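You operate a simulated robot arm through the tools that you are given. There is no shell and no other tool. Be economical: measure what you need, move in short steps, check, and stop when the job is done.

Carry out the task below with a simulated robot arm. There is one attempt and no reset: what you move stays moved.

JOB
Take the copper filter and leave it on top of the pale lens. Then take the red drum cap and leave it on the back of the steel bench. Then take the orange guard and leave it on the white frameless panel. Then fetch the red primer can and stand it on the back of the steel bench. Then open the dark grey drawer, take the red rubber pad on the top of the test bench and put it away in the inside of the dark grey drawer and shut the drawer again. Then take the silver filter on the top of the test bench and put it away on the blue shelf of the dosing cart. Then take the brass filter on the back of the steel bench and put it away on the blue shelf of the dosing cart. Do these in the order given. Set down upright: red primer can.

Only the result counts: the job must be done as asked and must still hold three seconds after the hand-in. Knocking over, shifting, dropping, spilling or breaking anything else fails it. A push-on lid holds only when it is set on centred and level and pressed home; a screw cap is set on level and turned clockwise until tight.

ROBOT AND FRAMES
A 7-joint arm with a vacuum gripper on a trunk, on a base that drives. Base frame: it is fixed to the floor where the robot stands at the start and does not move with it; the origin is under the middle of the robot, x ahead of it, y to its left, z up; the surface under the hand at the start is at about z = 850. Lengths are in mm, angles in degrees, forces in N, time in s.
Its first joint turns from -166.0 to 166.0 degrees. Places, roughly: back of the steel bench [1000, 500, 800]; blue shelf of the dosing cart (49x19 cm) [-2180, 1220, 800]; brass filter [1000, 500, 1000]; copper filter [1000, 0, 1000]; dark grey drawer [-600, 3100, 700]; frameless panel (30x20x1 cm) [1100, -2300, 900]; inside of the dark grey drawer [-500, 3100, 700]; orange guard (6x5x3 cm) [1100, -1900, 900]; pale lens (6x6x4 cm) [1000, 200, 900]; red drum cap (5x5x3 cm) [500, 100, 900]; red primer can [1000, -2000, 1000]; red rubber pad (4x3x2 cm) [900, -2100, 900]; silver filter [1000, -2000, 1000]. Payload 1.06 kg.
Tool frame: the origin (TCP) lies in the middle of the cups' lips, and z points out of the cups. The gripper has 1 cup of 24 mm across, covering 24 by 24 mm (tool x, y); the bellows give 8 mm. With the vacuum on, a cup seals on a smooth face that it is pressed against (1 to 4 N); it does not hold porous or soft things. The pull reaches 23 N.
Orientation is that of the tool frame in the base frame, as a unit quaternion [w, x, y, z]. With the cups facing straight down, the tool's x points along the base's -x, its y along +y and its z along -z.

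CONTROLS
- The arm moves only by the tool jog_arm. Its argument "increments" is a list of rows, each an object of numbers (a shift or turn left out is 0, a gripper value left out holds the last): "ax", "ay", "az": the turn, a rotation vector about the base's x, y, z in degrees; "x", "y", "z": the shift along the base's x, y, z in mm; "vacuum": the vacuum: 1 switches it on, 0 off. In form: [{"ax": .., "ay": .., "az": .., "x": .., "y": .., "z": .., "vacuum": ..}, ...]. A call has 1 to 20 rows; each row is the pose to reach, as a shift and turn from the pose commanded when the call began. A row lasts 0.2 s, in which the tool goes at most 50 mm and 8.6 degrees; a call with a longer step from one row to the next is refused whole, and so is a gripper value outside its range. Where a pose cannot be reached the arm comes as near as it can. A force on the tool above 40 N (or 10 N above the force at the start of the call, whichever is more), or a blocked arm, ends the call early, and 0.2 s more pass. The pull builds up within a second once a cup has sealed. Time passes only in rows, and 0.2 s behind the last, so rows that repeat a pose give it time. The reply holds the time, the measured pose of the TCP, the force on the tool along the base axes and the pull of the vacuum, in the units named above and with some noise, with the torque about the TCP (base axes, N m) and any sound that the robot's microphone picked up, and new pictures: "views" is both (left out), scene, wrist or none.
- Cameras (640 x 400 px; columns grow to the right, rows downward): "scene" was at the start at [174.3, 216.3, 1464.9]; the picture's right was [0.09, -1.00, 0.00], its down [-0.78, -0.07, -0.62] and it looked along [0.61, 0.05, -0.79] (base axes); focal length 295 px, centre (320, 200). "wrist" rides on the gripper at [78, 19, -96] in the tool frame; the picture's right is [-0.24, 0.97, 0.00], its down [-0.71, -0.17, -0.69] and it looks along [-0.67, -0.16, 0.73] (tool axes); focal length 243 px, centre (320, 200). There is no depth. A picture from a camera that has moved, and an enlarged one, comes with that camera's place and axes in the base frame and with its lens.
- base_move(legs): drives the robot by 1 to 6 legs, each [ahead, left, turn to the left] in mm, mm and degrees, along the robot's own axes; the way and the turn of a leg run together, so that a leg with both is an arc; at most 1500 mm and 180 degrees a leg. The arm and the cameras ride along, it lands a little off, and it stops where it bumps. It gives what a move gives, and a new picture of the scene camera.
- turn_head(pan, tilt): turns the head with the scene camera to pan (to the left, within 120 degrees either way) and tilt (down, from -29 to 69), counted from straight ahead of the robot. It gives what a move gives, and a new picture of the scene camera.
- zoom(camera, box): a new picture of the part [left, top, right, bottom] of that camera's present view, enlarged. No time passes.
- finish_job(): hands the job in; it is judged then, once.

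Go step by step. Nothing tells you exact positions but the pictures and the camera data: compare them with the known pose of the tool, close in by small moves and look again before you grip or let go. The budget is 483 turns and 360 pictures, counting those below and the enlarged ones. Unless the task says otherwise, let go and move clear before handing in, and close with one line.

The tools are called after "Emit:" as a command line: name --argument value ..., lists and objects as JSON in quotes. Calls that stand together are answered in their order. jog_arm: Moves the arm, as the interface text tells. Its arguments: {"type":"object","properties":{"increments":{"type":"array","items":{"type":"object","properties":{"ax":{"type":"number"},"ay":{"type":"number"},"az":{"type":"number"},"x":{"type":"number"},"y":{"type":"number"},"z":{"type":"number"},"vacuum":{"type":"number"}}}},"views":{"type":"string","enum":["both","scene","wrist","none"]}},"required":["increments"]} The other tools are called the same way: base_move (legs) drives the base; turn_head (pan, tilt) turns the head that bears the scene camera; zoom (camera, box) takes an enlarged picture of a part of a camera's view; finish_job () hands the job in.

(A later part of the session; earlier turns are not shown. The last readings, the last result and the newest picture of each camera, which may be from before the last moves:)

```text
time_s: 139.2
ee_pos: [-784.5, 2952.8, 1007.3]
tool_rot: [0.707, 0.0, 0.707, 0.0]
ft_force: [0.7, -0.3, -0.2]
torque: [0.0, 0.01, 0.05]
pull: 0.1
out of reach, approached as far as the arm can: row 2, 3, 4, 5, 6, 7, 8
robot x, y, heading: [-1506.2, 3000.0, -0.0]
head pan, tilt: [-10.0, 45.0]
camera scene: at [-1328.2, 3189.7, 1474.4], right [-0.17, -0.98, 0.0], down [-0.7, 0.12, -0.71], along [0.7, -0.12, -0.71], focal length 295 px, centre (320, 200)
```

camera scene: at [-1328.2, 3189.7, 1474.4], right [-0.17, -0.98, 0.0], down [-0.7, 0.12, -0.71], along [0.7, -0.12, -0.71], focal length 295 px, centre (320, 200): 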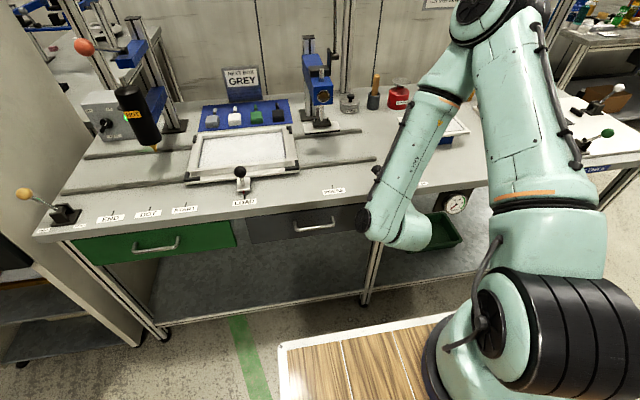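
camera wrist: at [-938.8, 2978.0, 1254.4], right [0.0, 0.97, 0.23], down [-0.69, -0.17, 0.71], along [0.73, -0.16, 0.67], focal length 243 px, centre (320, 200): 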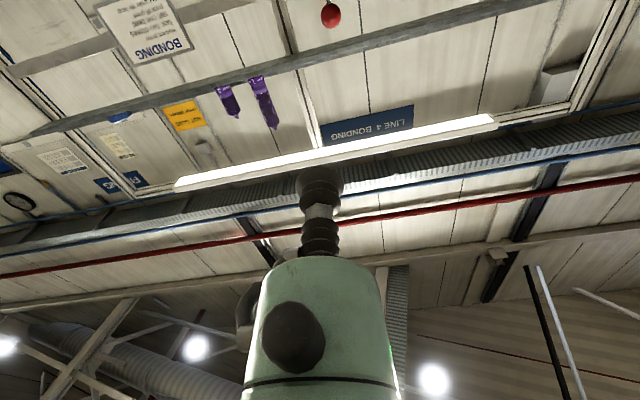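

It works with a longer reach: at z 1007 the tool is about 720 mm ahead of the robot. I'll back the base up and continue descending.

Emit:
base_move --legs '[[-190, 0, 0]]'

Emit:
jog_arm --increments '[{"z": -40}, {"z": -80}, {"z": -120}, {"z": -160}, {"z": -200}, {"z": -240}, {"z": -260}, {"z": -260}]'

```text
time_s: 140.8
ee_pos: [-973.8, 2951.0, 1008.6]
tool_rot: [0.707, 0.001, 0.707, -0.001]
ft_force: [-0.2, -0.5, 0.4]
torque: [-0.01, 0.04, -0.03]
pull: 0.0
robot x, y, heading: [-1695.3, 2994.5, -0.1]
head pan, tilt: [-10.0, 45.0]
camera scene: at [-1516.6, 3189.5, 1474.4], right [-0.17, -0.98, 0.0], down [-0.7, 0.12, -0.71], along [0.7, -0.12, -0.71], focal length 295 px, centre (320, 200)
```

scene: 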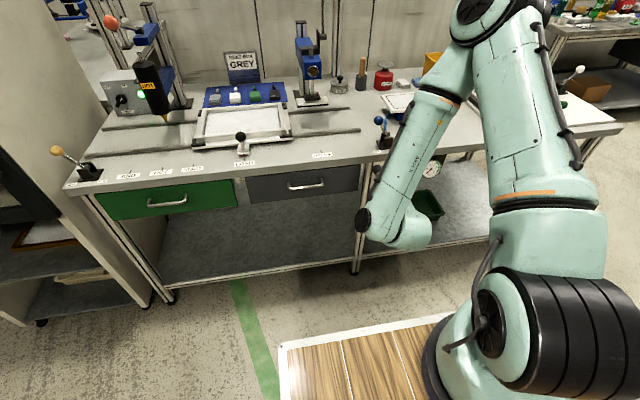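

```text
time_s: 142.6
ee_pos: [-945.0, 2953.8, 852.5]
tool_rot: [0.706, 0.0, 0.708, -0.001]
ft_force: [0.2, 0.1, -0.9]
torque: [0.01, 0.03, 0.0]
pull: 0.1
out of reach, approached as far as the arm can: row 4, 5, 6, 7, 8
robot x, y, heading: [-1695.3, 2993.4, 0.1]
head pan, tilt: [-10.0, 45.0]
camera scene: at [-1516.6, 3189.5, 1474.4], right [-0.17, -0.98, 0.0], down [-0.7, 0.12, -0.71], along [0.7, -0.12, -0.71], focal length 295 px, centre (320, 200)
camera wrist: at [-1041.5, 2971.7, 773.7], right [0.0, 0.97, 0.23], down [-0.68, -0.17, 0.71], along [0.73, -0.16, 0.67], focal length 243 px, centre (320, 200)
```

scene: 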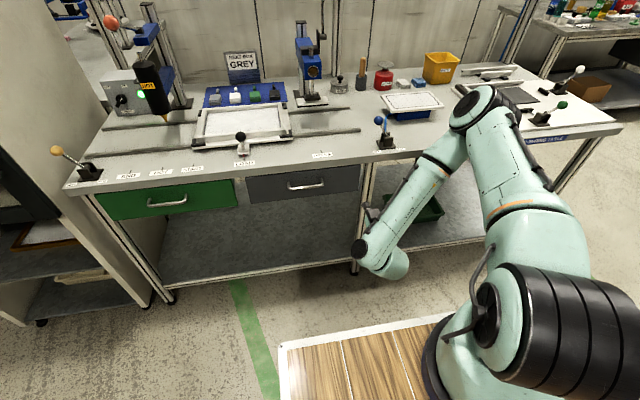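
wrist: 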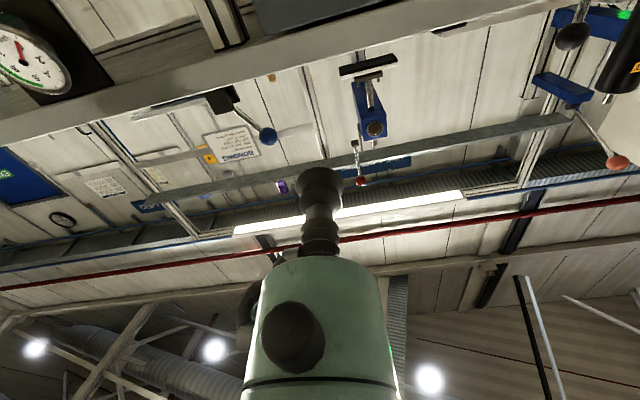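

Lower still: I'll ask for a bit more reach ahead together with descent.

Emit:
jog_arm --increments '[{"x": 20, "z": -20}, {"x": 40, "z": -50}, {"x": 55, "z": -80}, {"x": 65, "z": -110}, {"x": 65, "z": -110}]'

```text
time_s: 143.8
ee_pos: [-867.0, 2954.8, 831.2]
tool_rot: [0.707, 0.0, 0.707, 0.0]
ft_force: [0.9, 0.8, 0.1]
torque: [-0.01, -0.01, 0.0]
pull: 0.1
out of reach, approached as far as the arm can: row 1, 2, 3, 4, 5
robot x, y, heading: [-1697.1, 2996.0, -0.2]
head pan, tilt: [-10.0, 45.0]
camera scene: at [-1516.6, 3189.5, 1474.4], right [-0.17, -0.98, 0.0], down [-0.7, 0.12, -0.71], along [0.7, -0.12, -0.71], focal length 295 px, centre (320, 200)
camera wrist: at [-963.5, 2973.1, 753.0], right [0.0, 0.97, 0.23], down [-0.68, -0.17, 0.71], along [0.73, -0.16, 0.67], focal length 243 px, centre (320, 200)
```

scene: 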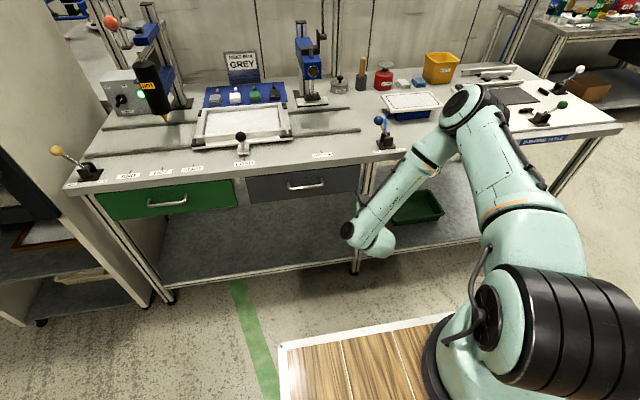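
wrist: 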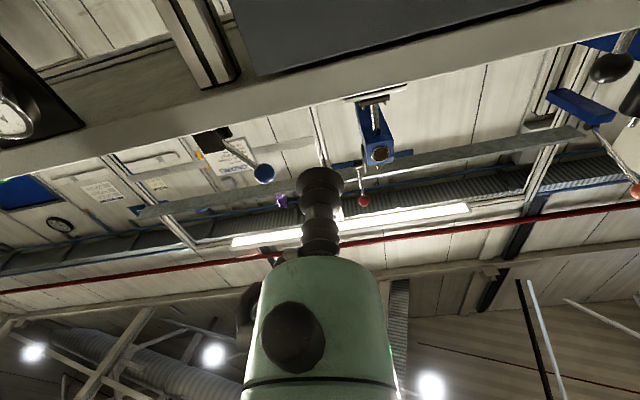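

The reach envelope seems to open farther out, so I'll back up more and then extend ahead while going down.

Emit:
base_move --legs '[[-200, 0, 0]]'

Emit:
jog_arm --increments '[{"x": 40}, {"x": 80, "z": -10}, {"x": 115, "z": -35}, {"x": 145, "z": -60}, {"x": 165, "z": -90}, {"x": 165, "z": -90}]' --views "none"

```text
time_s: 145.4
ee_pos: [-1069.1, 2955.2, 830.7]
tool_rot: [0.706, 0.001, 0.708, -0.002]
ft_force: [-0.6, 0.5, 0.4]
torque: [-0.02, -0.03, 0.01]
pull: 0.1
robot x, y, heading: [-1897.3, 2993.5, 0.1]
head pan, tilt: [-10.0, 45.0]
camera scene: at [-1717.3, 3189.5, 1474.4], right [-0.17, -0.98, 0.0], down [-0.7, 0.12, -0.71], along [0.7, -0.12, -0.71], focal length 295 px, centre (320, 200)
```

scene: 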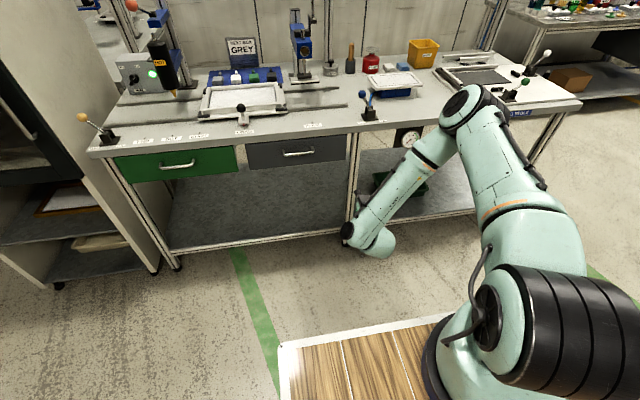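

```text
time_s: 146.8
ee_pos: [-922.4, 2957.2, 834.5]
tool_rot: [0.706, 0.001, 0.708, -0.001]
ft_force: [1.2, 0.6, 0.0]
torque: [-0.01, 0.0, -0.02]
pull: 0.0
out of reach, approached as far as the arm can: row 2, 3, 4, 5, 6
robot x, y, heading: [-1898.3, 2995.5, -0.1]
head pan, tilt: [-10.0, 45.0]
```

With a fully horizontal tool the arm cannot go below z≈830. I'll switch to hooking the bar handle from above with the tool tilted about 45°, so I'll rotate back 45° and lower.

Emit:
jog_arm --increments '[{"ay": 8}, {"ay": 16}, {"ay": 24}, {"ay": 32}, {"ay": 40}, {"ay": 45}, {"ay": 45, "z": -30}, {"ay": 45, "z": -60}, {"ay": 45, "z": -90}, {"ay": 45, "z": -90}]'

```text
time_s: 149.0
ee_pos: [-924.4, 2957.5, 742.2]
tool_rot: [0.382, 0.001, 0.924, -0.002]
ft_force: [0.3, 0.0, -0.8]
torque: [0.02, -0.01, 0.04]
pull: 0.1
robot x, y, heading: [-1894.3, 2995.3, -0.1]
head pan, tilt: [-10.0, 45.0]
camera scene: at [-1717.2, 3189.4, 1474.4], right [-0.17, -0.98, 0.0], down [-0.7, 0.12, -0.71], along [0.7, -0.12, -0.71], focal length 295 px, centre (320, 200)
camera wrist: at [-1047.6, 2976.0, 754.7], right [0.17, 0.97, 0.16], down [0.02, -0.17, 0.99], along [0.99, -0.16, -0.04], focal length 243 px, centre (320, 200)
```

scene: 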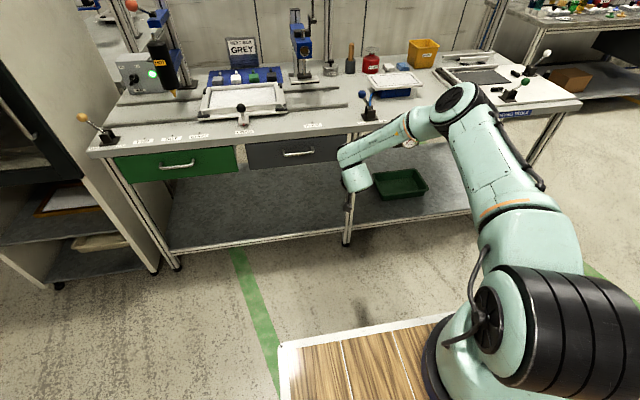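
wrist: 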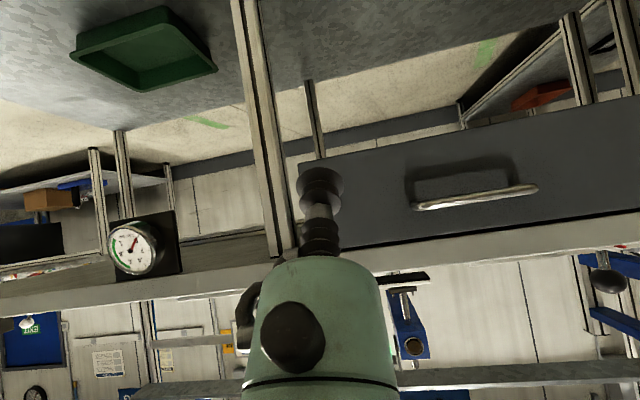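

Tilt works down to z≈742. The bar is at about x -752, z 770, y 3043–3170, with the drawer face at about x=-720. I'll tilt to about 60° from vertical, pull back a bit, shift left and bring the base forward.

Emit:
jog_arm --increments '[{"x": -30, "y": 40, "z": 15, "ay": -7}, {"x": -60, "y": 75, "z": 40, "ay": -15}, {"x": -90, "y": 110, "z": 65, "ay": -15}, {"x": -110, "y": 148, "z": 70, "ay": -15}, {"x": -110, "y": 148, "z": 70, "ay": -15}]' --views "none"

```text
refused: row 1 steps farther than a row can; nothing moved
```

Emit:
jog_arm --increments '[{"x": -25, "y": 30, "z": 15, "ay": -7}, {"x": -50, "y": 60, "z": 35, "ay": -15}, {"x": -75, "y": 90, "z": 55, "ay": -15}, {"x": -100, "y": 120, "z": 70, "ay": -15}, {"x": -110, "y": 148, "z": 70, "ay": -15}, {"x": -110, "y": 148, "z": 70, "ay": -15}]' --views "none"

Emit:
base_move --legs '[[190, 0, 0]]'

Emit:
zoom --camera "wrist" --box '[0, 0, 640, 400]'

```text
time_s: 150.4
ee_pos: [-1034.2, 3104.9, 813.3]
tool_rot: [0.5, 0.0, 0.866, -0.001]
ft_force: [0.5, -0.1, -0.9]
torque: [-0.02, -0.01, -0.02]
pull: 0.1
robot x, y, heading: [-1897.7, 2994.6, -0.1]
head pan, tilt: [-10.0, 45.0]
```

```text
time_s: 151.9
ee_pos: [-842.4, 3104.1, 813.4]
tool_rot: [0.5, 0.001, 0.866, -0.001]
ft_force: [0.5, 0.1, -0.1]
torque: [0.02, -0.03, 0.0]
pull: 0.1
robot x, y, heading: [-1708.9, 2995.3, -0.3]
head pan, tilt: [-10.0, 45.0]
camera scene: at [-1526.1, 3189.2, 1474.4], right [-0.18, -0.98, 0.0], down [-0.7, 0.12, -0.71], along [0.7, -0.12, -0.71], focal length 295 px, centre (320, 200)
```

scene: 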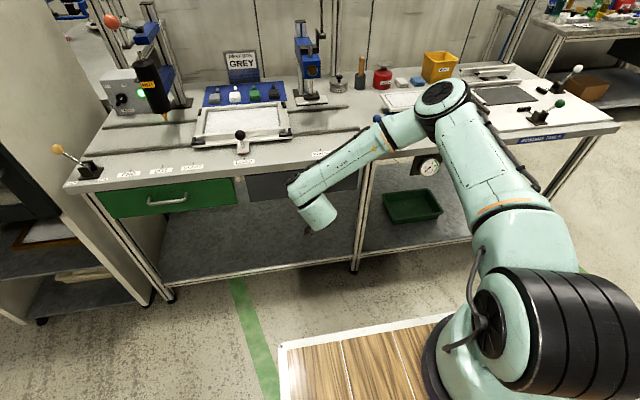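

```text
1.00 times, centred on (320, 200) of wrist (not enlarged: the box is as wide or as high as the picture)
camera zoom: at [-964.4, 3121.9, 793.7], right [0.12, 0.97, 0.2], down [-0.24, -0.17, 0.96], along [0.96, -0.16, 0.21], focal length 243 px, centre (320, 200)
```

zoom: 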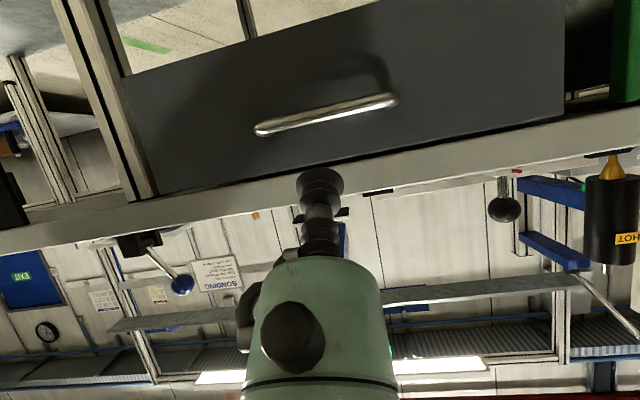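

Emit:
zoom --camera "wrist" --box '[230, 60, 422, 180]'

Emit:
zoom --camera "scene" --box '[230, 140, 390, 240]'

```text
3.33 times, centred on (326, 120) of wrist
camera zoom: at [-964.4, 3121.9, 793.7], right [0.12, 0.97, 0.2], down [-0.24, -0.17, 0.96], along [0.96, -0.16, 0.21], focal length 809 px, centre (300, 467)
```

zoom: 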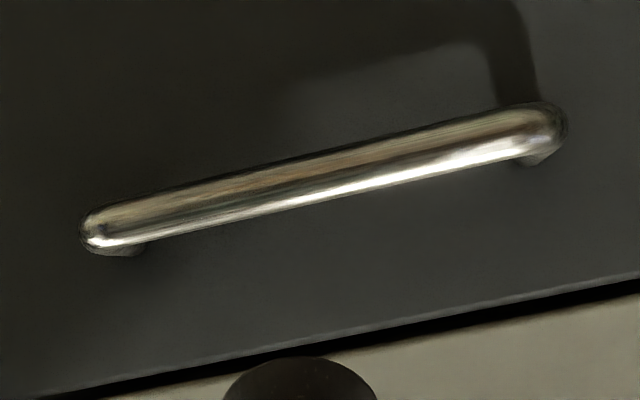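

```text
4.00 times, centred on (310, 190) of scene
camera zoom: at [-1526.1, 3189.2, 1474.4], right [-0.18, -0.98, 0.0], down [-0.7, 0.12, -0.71], along [0.7, -0.12, -0.71], focal length 1182 px, centre (360, 240)
```

zoom: 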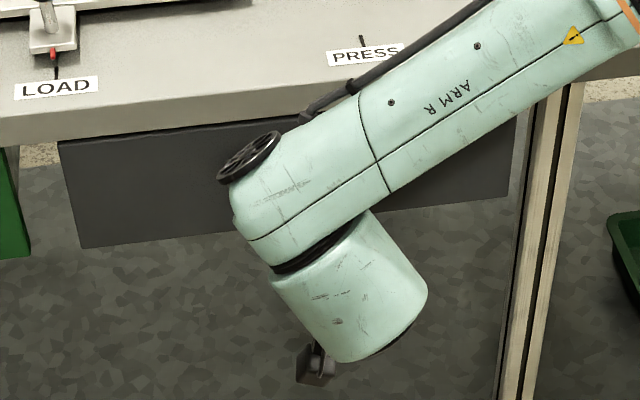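

The bar is at about (-753, 3105, 769), and the face and bench front are at about x=-717. I'll approach over the bar carefully.

Emit:
jog_arm --increments '[{"x": 40, "z": -5}, {"x": 75, "z": -8}, {"x": 95, "z": -8}, {"x": 95, "z": -8}]' --views "wrist"

```text
time_s: 152.9
ee_pos: [-755.4, 3088.4, 823.3]
tool_rot: [0.499, 0.0, 0.867, -0.001]
ft_force: [0.2, 0.8, 0.9]
torque: [0.03, 0.01, 0.01]
pull: 0.1
out of reach, approached as far as the arm can: row 1, 2, 3, 4
robot x, y, heading: [-1711.4, 2991.0, -0.1]
head pan, tilt: [-10.0, 45.0]
camera wrist: at [-876.9, 3106.5, 803.1], right [0.12, 0.97, 0.2], down [-0.24, -0.17, 0.96], along [0.96, -0.16, 0.21], focal length 243 px, centre (320, 200)
```

wrist: 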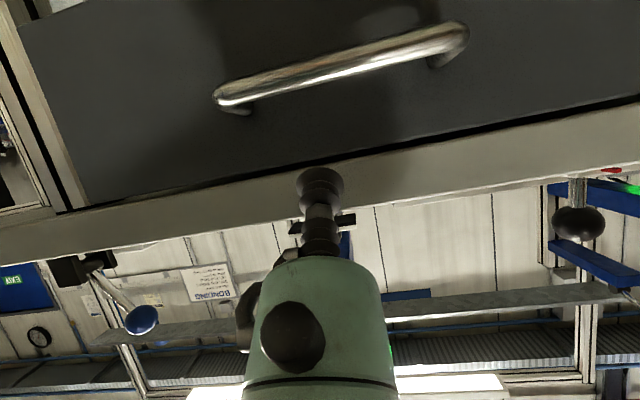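

The 60° tilt can't go low enough, so I'll use 45°.

Emit:
jog_arm --increments '[{"x": -15, "y": 10}, {"x": -15, "y": 16, "ay": 7}, {"x": -15, "y": 16, "ay": 14}, {"x": -15, "y": 16, "ay": 15, "z": -10}, {"x": -10, "y": 16, "ay": 15, "z": -20}, {"x": -10, "y": 16, "ay": 15, "z": -20}]' --views "wrist"

```text
time_s: 154.3
ee_pos: [-766.9, 3099.7, 806.5]
tool_rot: [0.382, 0.0, 0.924, 0.0]
ft_force: [-0.1, 0.2, 0.2]
torque: [-0.01, -0.01, -0.01]
pull: 0.1
out of reach, approached as far as the arm can: row 5, 6
robot x, y, heading: [-1705.4, 2996.0, 0.1]
head pan, tilt: [-10.0, 45.0]
camera wrist: at [-890.3, 3118.1, 818.8], right [0.17, 0.97, 0.16], down [0.02, -0.17, 0.99], along [0.99, -0.16, -0.05], focal length 243 px, centre (320, 200)
```

wrist: 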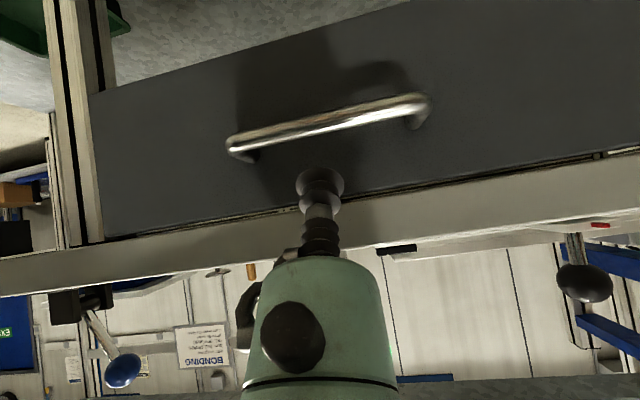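

Reach depends on lateral offset; earlier it went lower nearly straight ahead. I'll shift the base left so the handle is in front of the arm axis.

Emit:
jog_arm --increments '[{"x": -40}, {"x": -40}]' --views "none"

Emit:
base_move --legs '[[-30, 145, 0]]'

Emit:
jog_arm --increments '[{"y": -45}, {"y": -90}, {"y": -135}, {"y": -145}, {"y": -145, "z": -25}, {"y": -145, "z": -50}, {"y": -145, "z": -50}]'

```text
time_s: 154.9
ee_pos: [-808.2, 3100.8, 806.3]
tool_rot: [0.382, 0.0, 0.924, -0.001]
ft_force: [-1.2, -0.8, 0.1]
torque: [0.01, -0.02, 0.02]
pull: 0.0
robot x, y, heading: [-1708.3, 2993.6, -0.1]
head pan, tilt: [-10.0, 45.0]
```

```text
time_s: 156.3
ee_pos: [-837.5, 3244.8, 805.9]
tool_rot: [0.382, 0.0, 0.924, -0.001]
ft_force: [-0.1, -0.2, 0.0]
torque: [-0.04, 0.0, 0.0]
pull: 0.0
robot x, y, heading: [-1736.7, 3137.8, -0.1]
head pan, tilt: [-10.0, 45.0]
camera scene: at [-1556.1, 3333.7, 1474.4], right [-0.17, -0.98, 0.0], down [-0.7, 0.12, -0.71], along [0.7, -0.12, -0.71], focal length 295 px, centre (320, 200)
```

scene: 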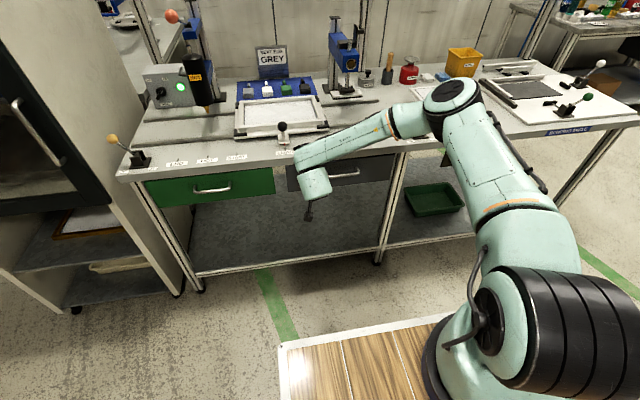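

```text
time_s: 157.9
ee_pos: [-838.6, 3100.5, 755.4]
tool_rot: [0.381, 0.0, 0.924, -0.001]
ft_force: [0.0, -0.2, -0.4]
torque: [0.01, 0.03, 0.0]
pull: 0.1
robot x, y, heading: [-1733.1, 3138.0, -0.3]
head pan, tilt: [-10.0, 45.0]
camera scene: at [-1556.1, 3333.6, 1474.4], right [-0.17, -0.98, 0.0], down [-0.7, 0.12, -0.71], along [0.7, -0.12, -0.71], focal length 295 px, centre (320, 200)
camera wrist: at [-961.2, 3118.2, 768.1], right [0.17, 0.97, 0.16], down [0.02, -0.17, 0.99], along [0.99, -0.16, -0.05], focal length 243 px, centre (320, 200)
```

scene: 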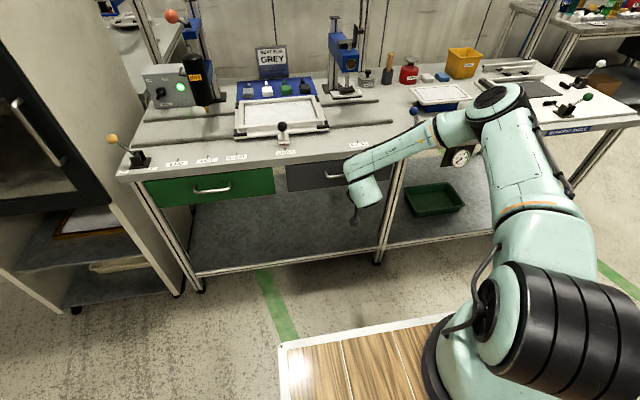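
wrist: 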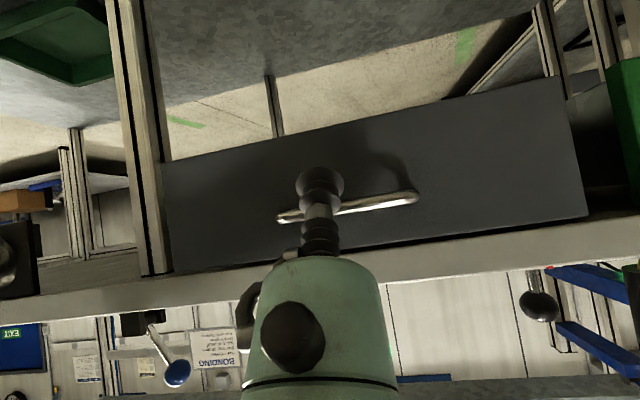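

Now z 755 is reachable. I'll raise over the bar, move the base 60 mm ahead, then reach to just behind the bar.

Emit:
jog_arm --increments '[{"z": 25}, {"z": 48, "y": 4}, {"z": 48, "y": 4}]' --views "none"

Emit:
base_move --legs '[[60, 0, 0]]'

Emit:
jog_arm --increments '[{"x": 20}, {"x": 36}, {"x": 36}]' --views "wrist"

```text
time_s: 158.7
ee_pos: [-838.0, 3103.5, 804.3]
tool_rot: [0.382, 0.0, 0.924, -0.001]
ft_force: [-0.6, -0.7, 0.6]
torque: [0.02, -0.02, 0.0]
pull: 0.1
robot x, y, heading: [-1733.3, 3141.1, -0.3]
head pan, tilt: [-10.0, 45.0]
```

```text
time_s: 159.7
ee_pos: [-777.8, 3103.6, 804.3]
tool_rot: [0.382, -0.001, 0.924, 0.0]
ft_force: [0.1, -0.1, 0.0]
torque: [0.0, 0.02, -0.03]
pull: 0.1
robot x, y, heading: [-1675.5, 3141.2, -0.0]
head pan, tilt: [-10.0, 45.0]
camera scene: at [-1495.9, 3333.7, 1474.4], right [-0.17, -0.98, 0.0], down [-0.7, 0.12, -0.71], along [0.7, -0.12, -0.71], focal length 295 px, centre (320, 200)
```

scene: 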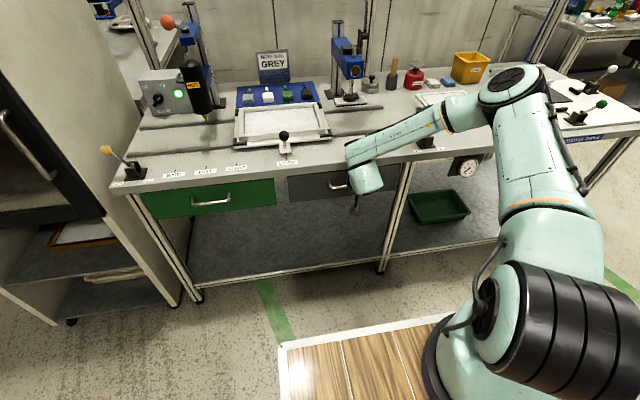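

```text
time_s: 160.4
ee_pos: [-739.9, 3104.4, 805.3]
tool_rot: [0.381, 0.0, 0.924, -0.001]
ft_force: [-0.6, -0.6, -0.3]
torque: [0.0, 0.0, -0.04]
pull: 0.1
robot x, y, heading: [-1677.3, 3141.5, -0.1]
head pan, tilt: [-10.0, 45.0]
camera wrist: at [-863.9, 3122.3, 816.4], right [0.17, 0.97, 0.16], down [0.02, -0.17, 0.99], along [0.99, -0.16, -0.05], focal length 243 px, centre (320, 200)
```

wrist: 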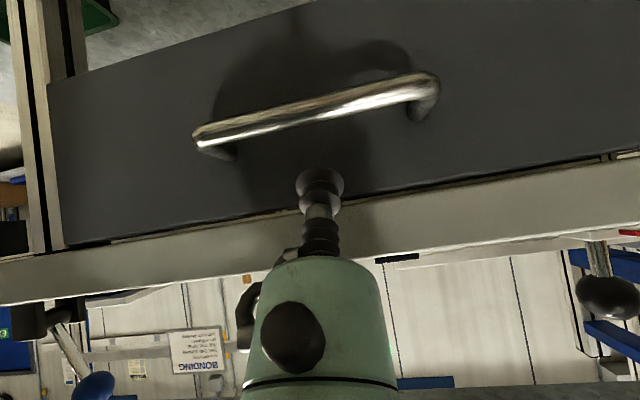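

The bar is at about (-748, z 767). I'll move to x=-729 and lower behind it in small steps.

Emit:
jog_arm --increments '[{"x": 6}, {"x": 11, "z": -8}, {"x": 11, "z": -16}, {"x": 11, "z": -24}, {"x": 11, "z": -24}]' --views "wrist"

```text
time_s: 161.7
ee_pos: [-730.8, 3104.6, 780.0]
tool_rot: [0.381, 0.0, 0.924, -0.001]
ft_force: [0.3, 0.3, 0.1]
torque: [-0.03, -0.03, -0.01]
pull: 0.1
robot x, y, heading: [-1677.8, 3138.5, -0.1]
head pan, tilt: [-10.0, 45.0]
camera wrist: at [-853.5, 3122.2, 792.7], right [0.17, 0.97, 0.16], down [0.02, -0.17, 0.99], along [0.99, -0.16, -0.05], focal length 243 px, centre (320, 200)
```

wrist: 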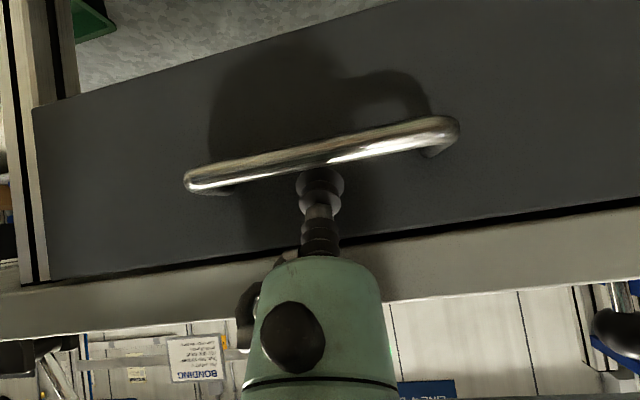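

The cup tip is behind the bar. I'll lower a little more.

Emit:
jog_arm --increments '[{"x": 2, "z": -3}, {"x": 2, "z": -6}, {"x": 2, "z": -8}, {"x": 2, "z": -8}]' --views "none"

Emit:
zoom --camera "wrist" --box '[240, 120, 400, 260]'

```text
time_s: 162.7
ee_pos: [-729.2, 3104.5, 772.9]
tool_rot: [0.382, -0.001, 0.924, -0.001]
ft_force: [-0.1, -0.1, 0.8]
torque: [-0.01, 0.0, 0.02]
pull: 0.1
robot x, y, heading: [-1674.5, 3142.5, -0.3]
head pan, tilt: [-10.0, 45.0]
```

```text
2.86 times, centred on (320, 190) of wrist
camera zoom: at [-851.3, 3122.2, 784.8], right [0.17, 0.97, 0.16], down [0.02, -0.17, 0.99], along [0.99, -0.16, -0.05], focal length 693 px, centre (320, 229)
```

zoom: 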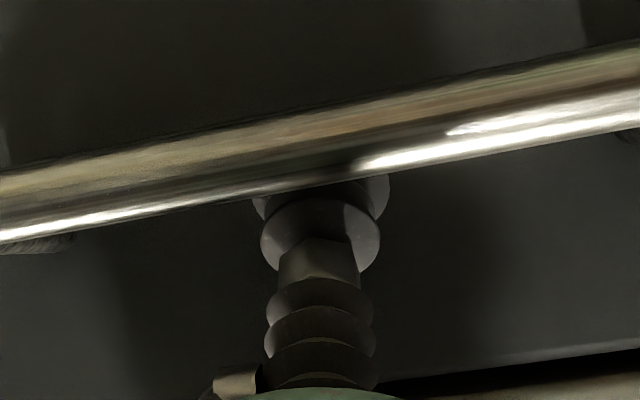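

Emit:
jog_arm --increments '[{"x": 1, "z": -3}, {"x": 1, "z": -6}, {"x": 1, "z": -6}]' --views "none"

```text
time_s: 163.4
ee_pos: [-729.0, 3104.5, 766.4]
tool_rot: [0.382, -0.001, 0.924, -0.001]
ft_force: [-0.3, 0.4, 0.4]
torque: [0.02, -0.02, 0.03]
pull: 0.0
robot x, y, heading: [-1679.0, 3139.3, 0.0]
head pan, tilt: [-10.0, 45.0]
```

No contact force yet, but it is well engaged. I'll pull gently in -x.

Emit:
jog_arm --increments '[{"x": -5}, {"x": -10}, {"x": -16}, {"x": -22}, {"x": -30}, {"x": -30}]' --views "wrist"

```text
time_s: 164.8
ee_pos: [-758.4, 3104.0, 765.5]
tool_rot: [0.382, 0.0, 0.924, -0.001]
ft_force: [0.1, 0.4, 0.1]
torque: [0.01, -0.01, 0.03]
pull: 0.1
robot x, y, heading: [-1676.9, 3135.7, -0.1]
head pan, tilt: [-10.0, 45.0]
camera wrist: at [-880.7, 3121.9, 778.2], right [0.17, 0.97, 0.16], down [0.02, -0.17, 0.99], along [0.99, -0.16, -0.05], focal length 243 px, centre (320, 200)
```

wrist: 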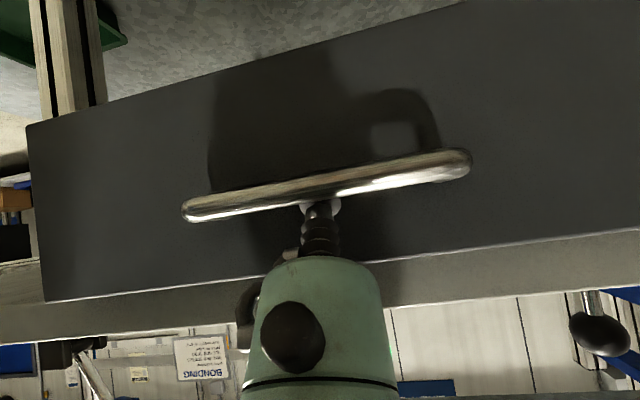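

The drawer is moving with the hook. I'll pull it further by driving the base back.

Emit:
base_move --legs '[[-120, 0, 0]]'

Emit:
base_move --legs '[[-120, 0, 0]]'

```text
time_s: 166.1
ee_pos: [-876.1, 3101.3, 766.2]
tool_rot: [0.383, 0.001, 0.924, -0.002]
ft_force: [1.3, -0.4, 2.6]
torque: [0.02, 0.05, 0.02]
pull: 0.0
robot x, y, heading: [-1794.4, 3138.8, 0.1]
head pan, tilt: [-10.0, 45.0]
camera scene: at [-1615.7, 3333.6, 1474.4], right [-0.18, -0.98, 0.0], down [-0.7, 0.12, -0.71], along [0.7, -0.12, -0.71], focal length 295 px, centre (320, 200)
```

scene: 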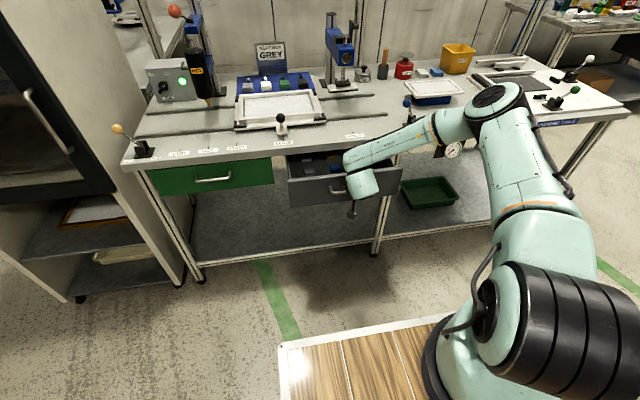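

```text
time_s: 167.3
ee_pos: [-996.6, 3103.2, 766.6]
tool_rot: [0.382, 0.0, 0.924, -0.001]
ft_force: [2.4, 1.0, 1.3]
torque: [0.0, -0.01, 0.0]
pull: 0.0
robot x, y, heading: [-1920.2, 3140.6, -0.1]
head pan, tilt: [-10.0, 45.0]
camera scene: at [-1736.6, 3334.0, 1474.4], right [-0.17, -0.98, 0.0], down [-0.7, 0.12, -0.71], along [0.7, -0.12, -0.71], focal length 295 px, centre (320, 200)
```

scene: 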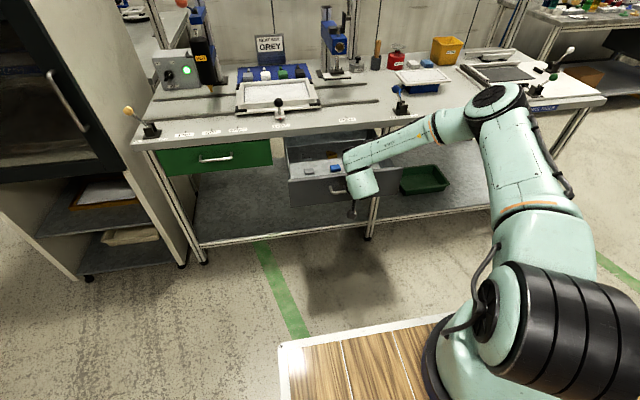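

The drawer is open about 250 mm. I'll unhook by going forward slightly, up and back.

Emit:
jog_arm --increments '[{"x": 6}, {"x": 8, "z": 20}, {"x": 8, "z": 60}, {"x": 8, "z": 105}, {"x": 0, "z": 150}, {"x": -30, "z": 185}, {"x": -30, "z": 185}]' --views "both"

Emit:
zoom --camera "scene" --box '[260, 110, 420, 220]'

```text
time_s: 168.9
ee_pos: [-1028.2, 3103.5, 949.6]
tool_rot: [0.383, -0.001, 0.924, -0.001]
ft_force: [0.0, 0.4, -0.6]
torque: [0.0, 0.01, 0.02]
pull: 0.0
robot x, y, heading: [-1916.1, 3136.3, -0.5]
head pan, tilt: [-10.0, 45.0]
camera scene: at [-1736.5, 3333.9, 1474.4], right [-0.17, -0.98, 0.0], down [-0.7, 0.12, -0.71], along [0.7, -0.12, -0.71], focal length 295 px, centre (320, 200)
camera wrist: at [-1151.5, 3120.9, 963.0], right [0.17, 0.97, 0.16], down [0.02, -0.17, 0.99], along [0.99, -0.16, -0.04], focal length 243 px, centre (320, 200)
```

scene: 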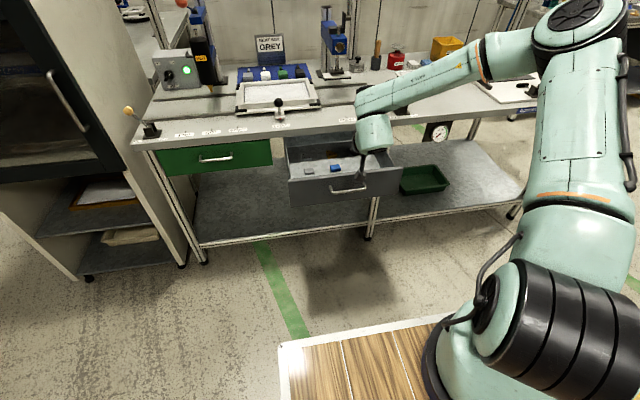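
wrist: 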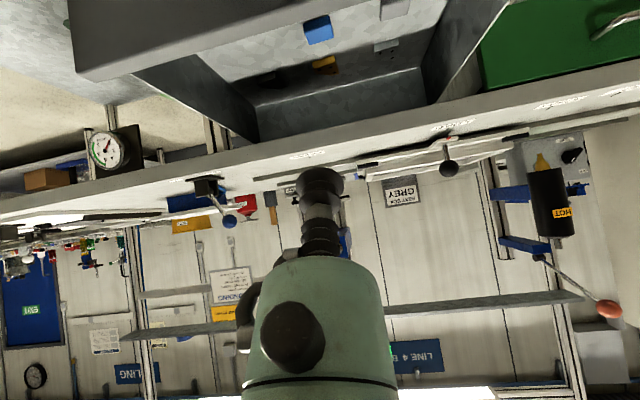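

```text
3.64 times, centred on (340, 165) of scene
camera zoom: at [-1736.5, 3333.9, 1474.4], right [-0.17, -0.98, 0.0], down [-0.7, 0.12, -0.71], along [0.7, -0.12, -0.71], focal length 1074 px, centre (247, 327)
```

zoom: 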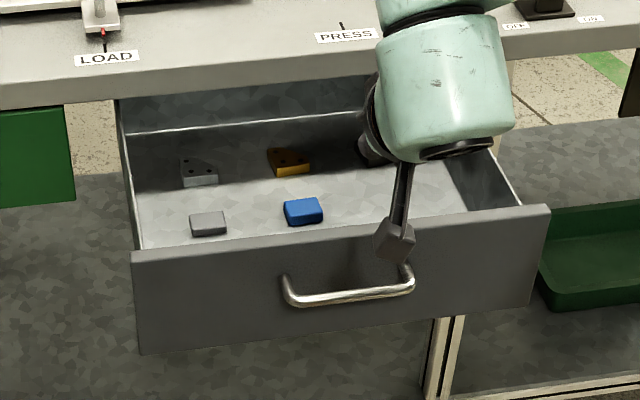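

The drawer is open, with free space on its right side. I'll return the tool to pointing down and retract before driving for the pad.

Emit:
jog_arm --increments '[{"z": 20, "x": -15, "ay": 7}, {"z": 45, "x": -35, "ay": 14}, {"z": 70, "x": -60, "ay": 21}, {"z": 95, "x": -85, "ay": 28}, {"z": 120, "x": -110, "ay": 35}, {"z": 145, "x": -140, "ay": 42}, {"z": 175, "x": -175, "ay": 45}, {"z": 205, "x": -210, "ay": 45}, {"z": 235, "x": -245, "ay": 45}, {"z": 250, "x": -285, "ay": 45}, {"z": 250, "x": -325, "ay": 45}, {"z": 250, "x": -365, "ay": 45}, {"z": 250, "x": -365, "ay": 45}]' --views "none"

Emit:
base_move --legs '[[0, -900, 0]]'

```text
time_s: 171.7
ee_pos: [-1392.4, 3102.7, 1201.9]
tool_rot: [0.0, 0.0, 1.0, -0.002]
ft_force: [-0.1, 0.1, -0.4]
torque: [-0.02, 0.05, 0.01]
pull: 0.1
robot x, y, heading: [-1914.8, 3137.9, 0.1]
head pan, tilt: [-10.0, 45.0]
```

```text
time_s: 176.5
ee_pos: [-1395.0, 2201.6, 1201.8]
tool_rot: [0.0, 0.003, 1.0, -0.002]
ft_force: [-0.6, 1.2, -1.9]
torque: [0.02, 0.02, -0.01]
pull: 0.0
robot x, y, heading: [-1919.1, 2238.4, -0.6]
head pan, tilt: [-10.0, 45.0]
camera scene: at [-1739.1, 2434.3, 1474.4], right [-0.18, -0.98, 0.0], down [-0.7, 0.13, -0.71], along [0.7, -0.13, -0.71], focal length 295 px, centre (320, 200)
```

scene: 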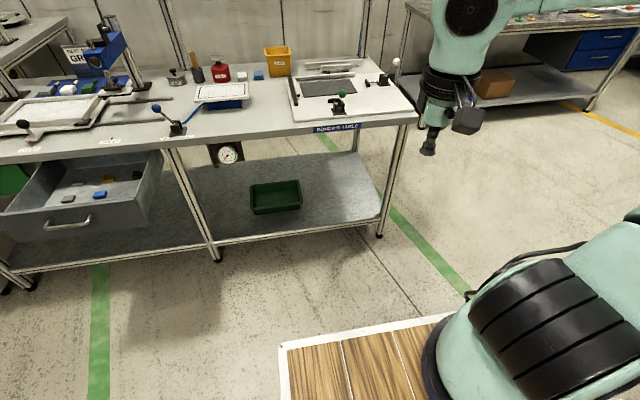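

Emit:
base_move --legs '[[560, 0, 0.6], [0, -1120, 0], [0, -1100, 0]]'

```text
time_s: 190.2
ee_pos: [-872.6, -13.4, 1202.2]
tool_rot: [0.0, 0.007, 1.0, -0.001]
ft_force: [0.2, 0.5, 0.2]
torque: [0.03, -0.02, 0.03]
pull: 0.1
robot x, y, heading: [-1397.1, 27.6, -0.7]
head pan, tilt: [-10.0, 45.0]
camera scene: at [-1213.2, 221.9, 1474.4], right [-0.19, -0.98, 0.0], down [-0.69, 0.13, -0.71], along [0.69, -0.13, -0.71], focal length 295 px, centre (320, 200)
```

scene: 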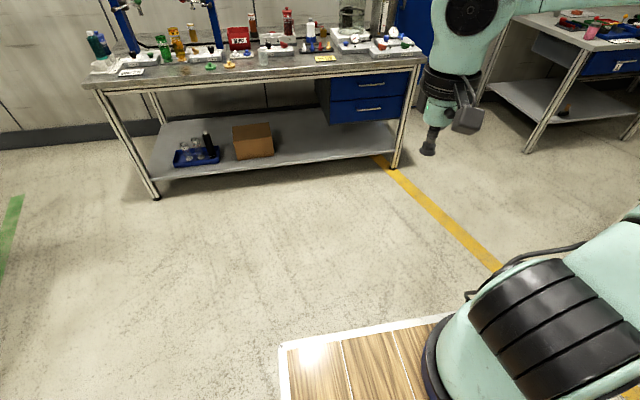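

Emit:
base_move --legs '[[1390, 0, 0.7], [0, -1020, 0], [0, -1010, 0]]'

Emit:
turn_head --pan -5 --tilt 38

```text
time_s: 206.8
ee_pos: [509.2, -2039.5, 1202.2]
tool_rot: [0.0, -0.002, 1.0, -0.002]
ft_force: [-0.1, 0.7, 0.1]
torque: [0.0, -0.01, -0.02]
pull: 0.0
robot x, y, heading: [-17.5, -2006.6, -0.0]
head pan, tilt: [-10.0, 45.0]
camera scene: at [164.2, -1809.4, 1474.4], right [-0.17, -0.98, 0.0], down [-0.7, 0.12, -0.71], along [0.7, -0.12, -0.71], focal length 295 px, centre (320, 200)
```

scene: 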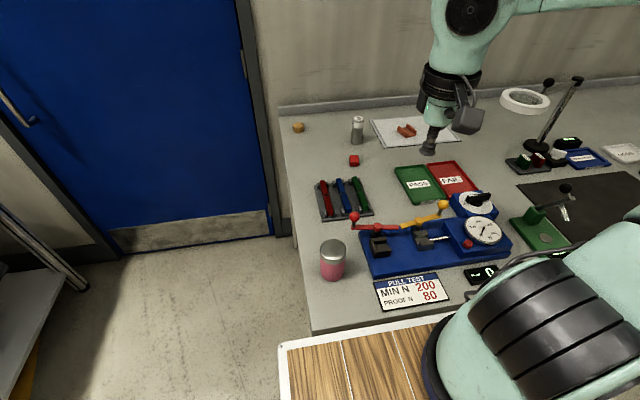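

```text
time_s: 207.4
ee_pos: [509.0, -2039.1, 1201.8]
tool_rot: [0.001, -0.001, 1.0, -0.001]
ft_force: [-0.7, 0.1, -0.6]
torque: [0.01, 0.0, 0.0]
pull: 0.2
robot x, y, heading: [-19.2, -2006.6, -0.2]
head pan, tilt: [-5.0, 38.0]
camera scene: at [170.1, -1802.8, 1484.6], right [-0.09, -1.0, 0.0], down [-0.61, 0.05, -0.79], along [0.78, -0.07, -0.62], focal length 295 px, centre (320, 200)
```

scene: 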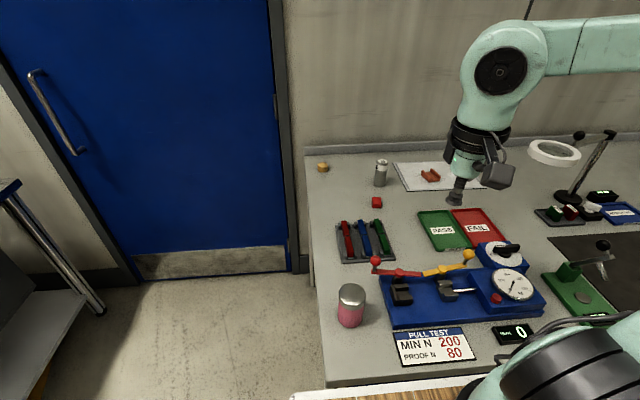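

I'm back at the test bench. I'll move above the red pad at about (920, -2061).

Emit:
jog_arm --increments '[{"x": 45}, {"x": 90}, {"x": 135}, {"x": 180, "y": -4}, {"x": 225, "y": -8}, {"x": 270, "y": -12}, {"x": 315, "y": -16}, {"x": 360, "y": -20}, {"x": 400, "y": -22}, {"x": 411, "y": -22, "z": -30}, {"x": 411, "y": -22, "z": -75}, {"x": 411, "y": -22, "z": -120}, {"x": 411, "y": -22, "z": -165}, {"x": 411, "y": -22, "z": -205}, {"x": 411, "y": -22, "z": -205}]'

```text
time_s: 210.7
ee_pos: [921.5, -2060.6, 995.3]
tool_rot: [0.0, -0.001, 1.0, -0.002]
ft_force: [-0.5, -0.4, -0.9]
torque: [0.01, -0.02, -0.02]
pull: 0.0
robot x, y, heading: [-15.7, -2007.3, -0.1]
head pan, tilt: [-5.0, 38.0]
camera scene: at [170.1, -1802.8, 1484.6], right [-0.09, -1.0, 0.0], down [-0.61, 0.05, -0.79], along [0.78, -0.07, -0.62], focal length 295 px, centre (320, 200)
camera wrist: at [841.6, -2042.9, 1092.2], right [0.23, 0.97, 0.0], down [0.71, -0.17, 0.69], along [0.67, -0.16, -0.73], focal length 243 px, centre (320, 200)
```

scene: 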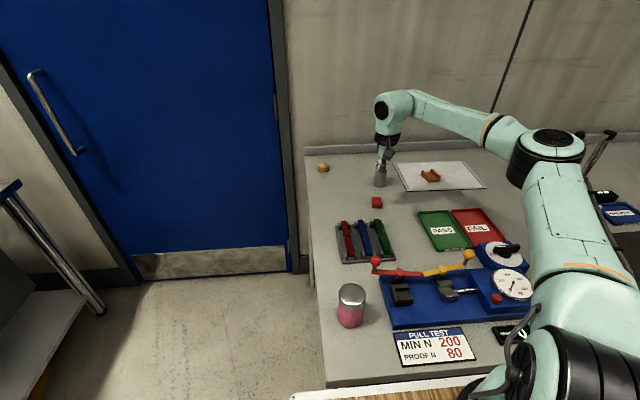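
wrist: 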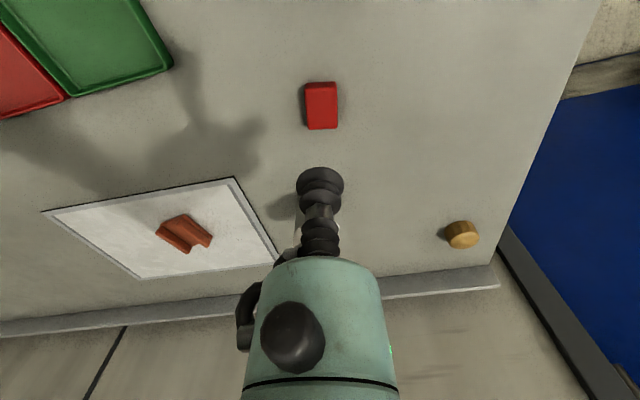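

The pad is at about (933, -2063). I'll lower over it.

Emit:
jog_arm --increments '[{"x": 11, "y": -2, "z": -40}, {"x": 11, "y": -2, "z": -80}, {"x": 11, "y": -2, "z": -95}, {"x": 11, "y": -2, "z": -95}]' --views "wrist"

```text
time_s: 211.7
ee_pos: [930.7, -2063.1, 901.1]
tool_rot: [0.0, -0.001, 1.0, -0.002]
ft_force: [0.1, 0.5, 0.4]
torque: [0.04, 0.0, 0.02]
pull: 0.1
robot x, y, heading: [-12.3, -2009.1, -0.1]
head pan, tilt: [-5.0, 38.0]
camera wrist: at [853.0, -2045.4, 996.4], right [0.23, 0.97, 0.0], down [0.71, -0.17, 0.69], along [0.67, -0.16, -0.73], focal length 243 px, centre (320, 200)
```

wrist: 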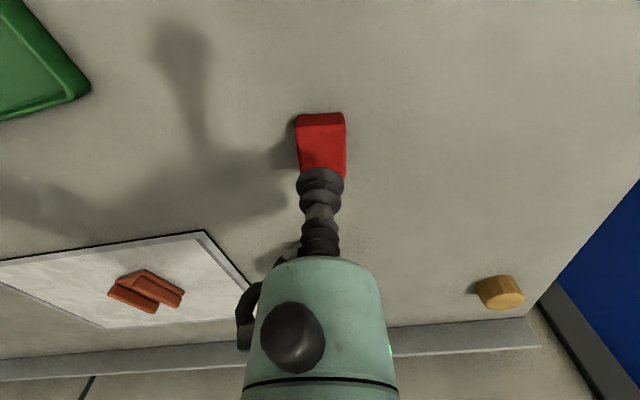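

Emit:
jog_arm --increments '[{"z": -15, "vacuum": 1}, {"z": -26}, {"z": -30}, {"z": -33}, {"z": -33}, {"z": -33}]' --views "none"

```text
time_s: 213.1
ee_pos: [930.9, -2063.9, 868.1]
tool_rot: [0.001, -0.001, 1.0, -0.002]
ft_force: [0.9, -0.5, 4.1]
torque: [0.02, -0.04, -0.04]
pull: 22.7
robot x, y, heading: [-15.6, -2005.4, -0.1]
head pan, tilt: [-5.0, 38.0]
```

The pad is held. I'll lift, retract and drive back toward the drawer.

Emit:
jog_arm --increments '[{"z": 10}, {"z": 50}, {"z": 95}, {"z": 140}, {"z": 185}, {"z": 230}, {"x": -30, "z": 260}, {"x": -70, "z": 285}, {"x": -110, "z": 305}, {"x": -150, "z": 325}, {"x": -195, "z": 335}, {"x": -240, "z": 335}, {"x": -285, "z": 335}, {"x": -330, "z": 335}, {"x": -375, "z": 335}, {"x": -415, "z": 335}, {"x": -415, "z": 335}]' --views "scene"

Emit:
base_move --legs '[[0, 1010, 0], [0, 1000, 0], [-1500, 0, 0]]'

```text
time_s: 216.7
ee_pos: [516.4, -2063.8, 1203.0]
tool_rot: [0.0, 0.0, 1.0, -0.002]
ft_force: [-0.7, 0.6, -0.7]
torque: [0.0, -0.01, -0.02]
pull: 22.2
robot x, y, heading: [-15.4, -2005.5, -0.4]
head pan, tilt: [-5.0, 38.0]
camera scene: at [170.2, -1802.8, 1484.6], right [-0.09, -1.0, 0.0], down [-0.61, 0.05, -0.79], along [0.78, -0.07, -0.62], focal length 295 px, centre (320, 200)
```

scene: 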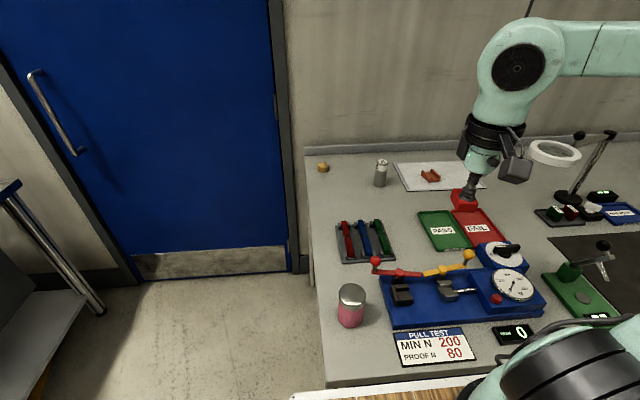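

```text
time_s: 233.7
ee_pos: [-974.0, -37.1, 1204.1]
tool_rot: [0.0, 0.013, 1.0, -0.002]
ft_force: [0.7, -0.1, -0.1]
torque: [0.01, 0.01, 0.02]
pull: 22.9
robot x, y, heading: [-1505.7, 34.2, -1.4]
head pan, tilt: [-5.0, 38.0]
camera scene: at [-1312.4, 232.6, 1484.6], right [-0.12, -0.99, 0.0], down [-0.61, 0.07, -0.79], along [0.78, -0.09, -0.62], focal length 295 px, centre (320, 200)
```

scene: 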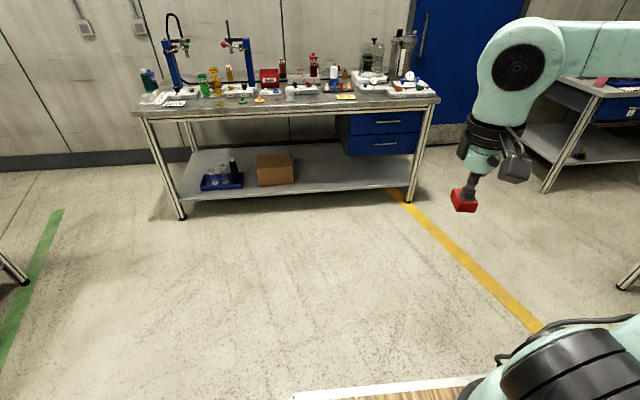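

Emit:
base_move --legs '[[0, 0, 1.4], [0, 1480, 0], [0, 1450, 0]]'

Emit:
turn_head --pan -10 --tilt 55

```text
time_s: 248.2
ee_pos: [-959.1, 2900.8, 1203.3]
tool_rot: [0.0, -0.001, 1.0, -0.002]
ft_force: [-0.7, -0.1, -0.5]
torque: [-0.02, 0.0, -0.03]
pull: 22.9
robot x, y, heading: [-1489.6, 2961.6, 0.1]
head pan, tilt: [-5.0, 38.0]
camera scene: at [-1304.6, 3161.7, 1484.6], right [-0.09, -1.0, 0.0], down [-0.61, 0.05, -0.79], along [0.78, -0.07, -0.62], focal length 295 px, centre (320, 200)
```

scene: 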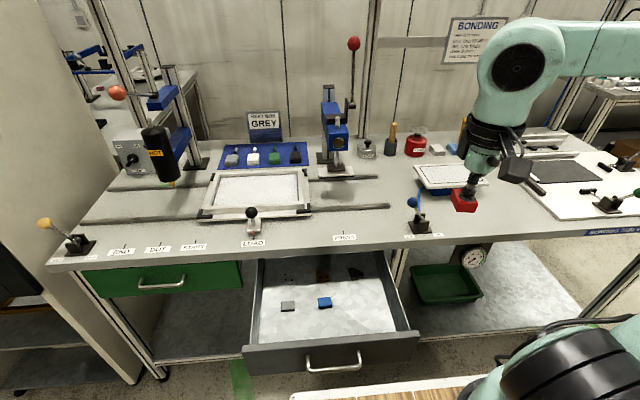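

```text
time_s: 249.0
ee_pos: [-958.2, 2901.2, 1202.8]
tool_rot: [-0.001, -0.001, 1.0, -0.001]
ft_force: [-0.1, 0.1, -0.1]
torque: [-0.02, 0.02, 0.02]
pull: 22.9
robot x, y, heading: [-1491.7, 2956.3, -0.1]
head pan, tilt: [-10.0, 55.0]
camera scene: at [-1319.5, 3156.7, 1461.0], right [-0.17, -0.98, 0.0], down [-0.81, 0.14, -0.57], along [0.57, -0.1, -0.82], focal length 295 px, centre (320, 200)
```

scene: 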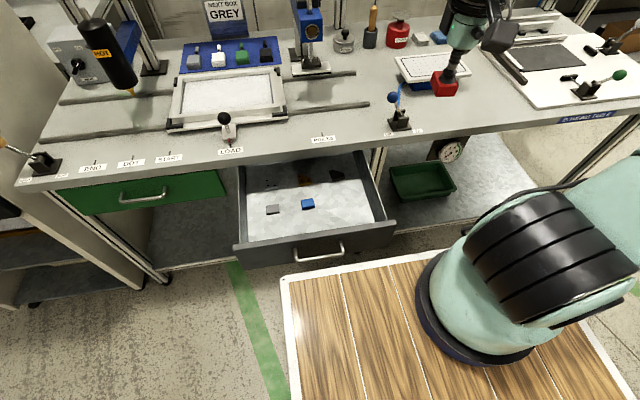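

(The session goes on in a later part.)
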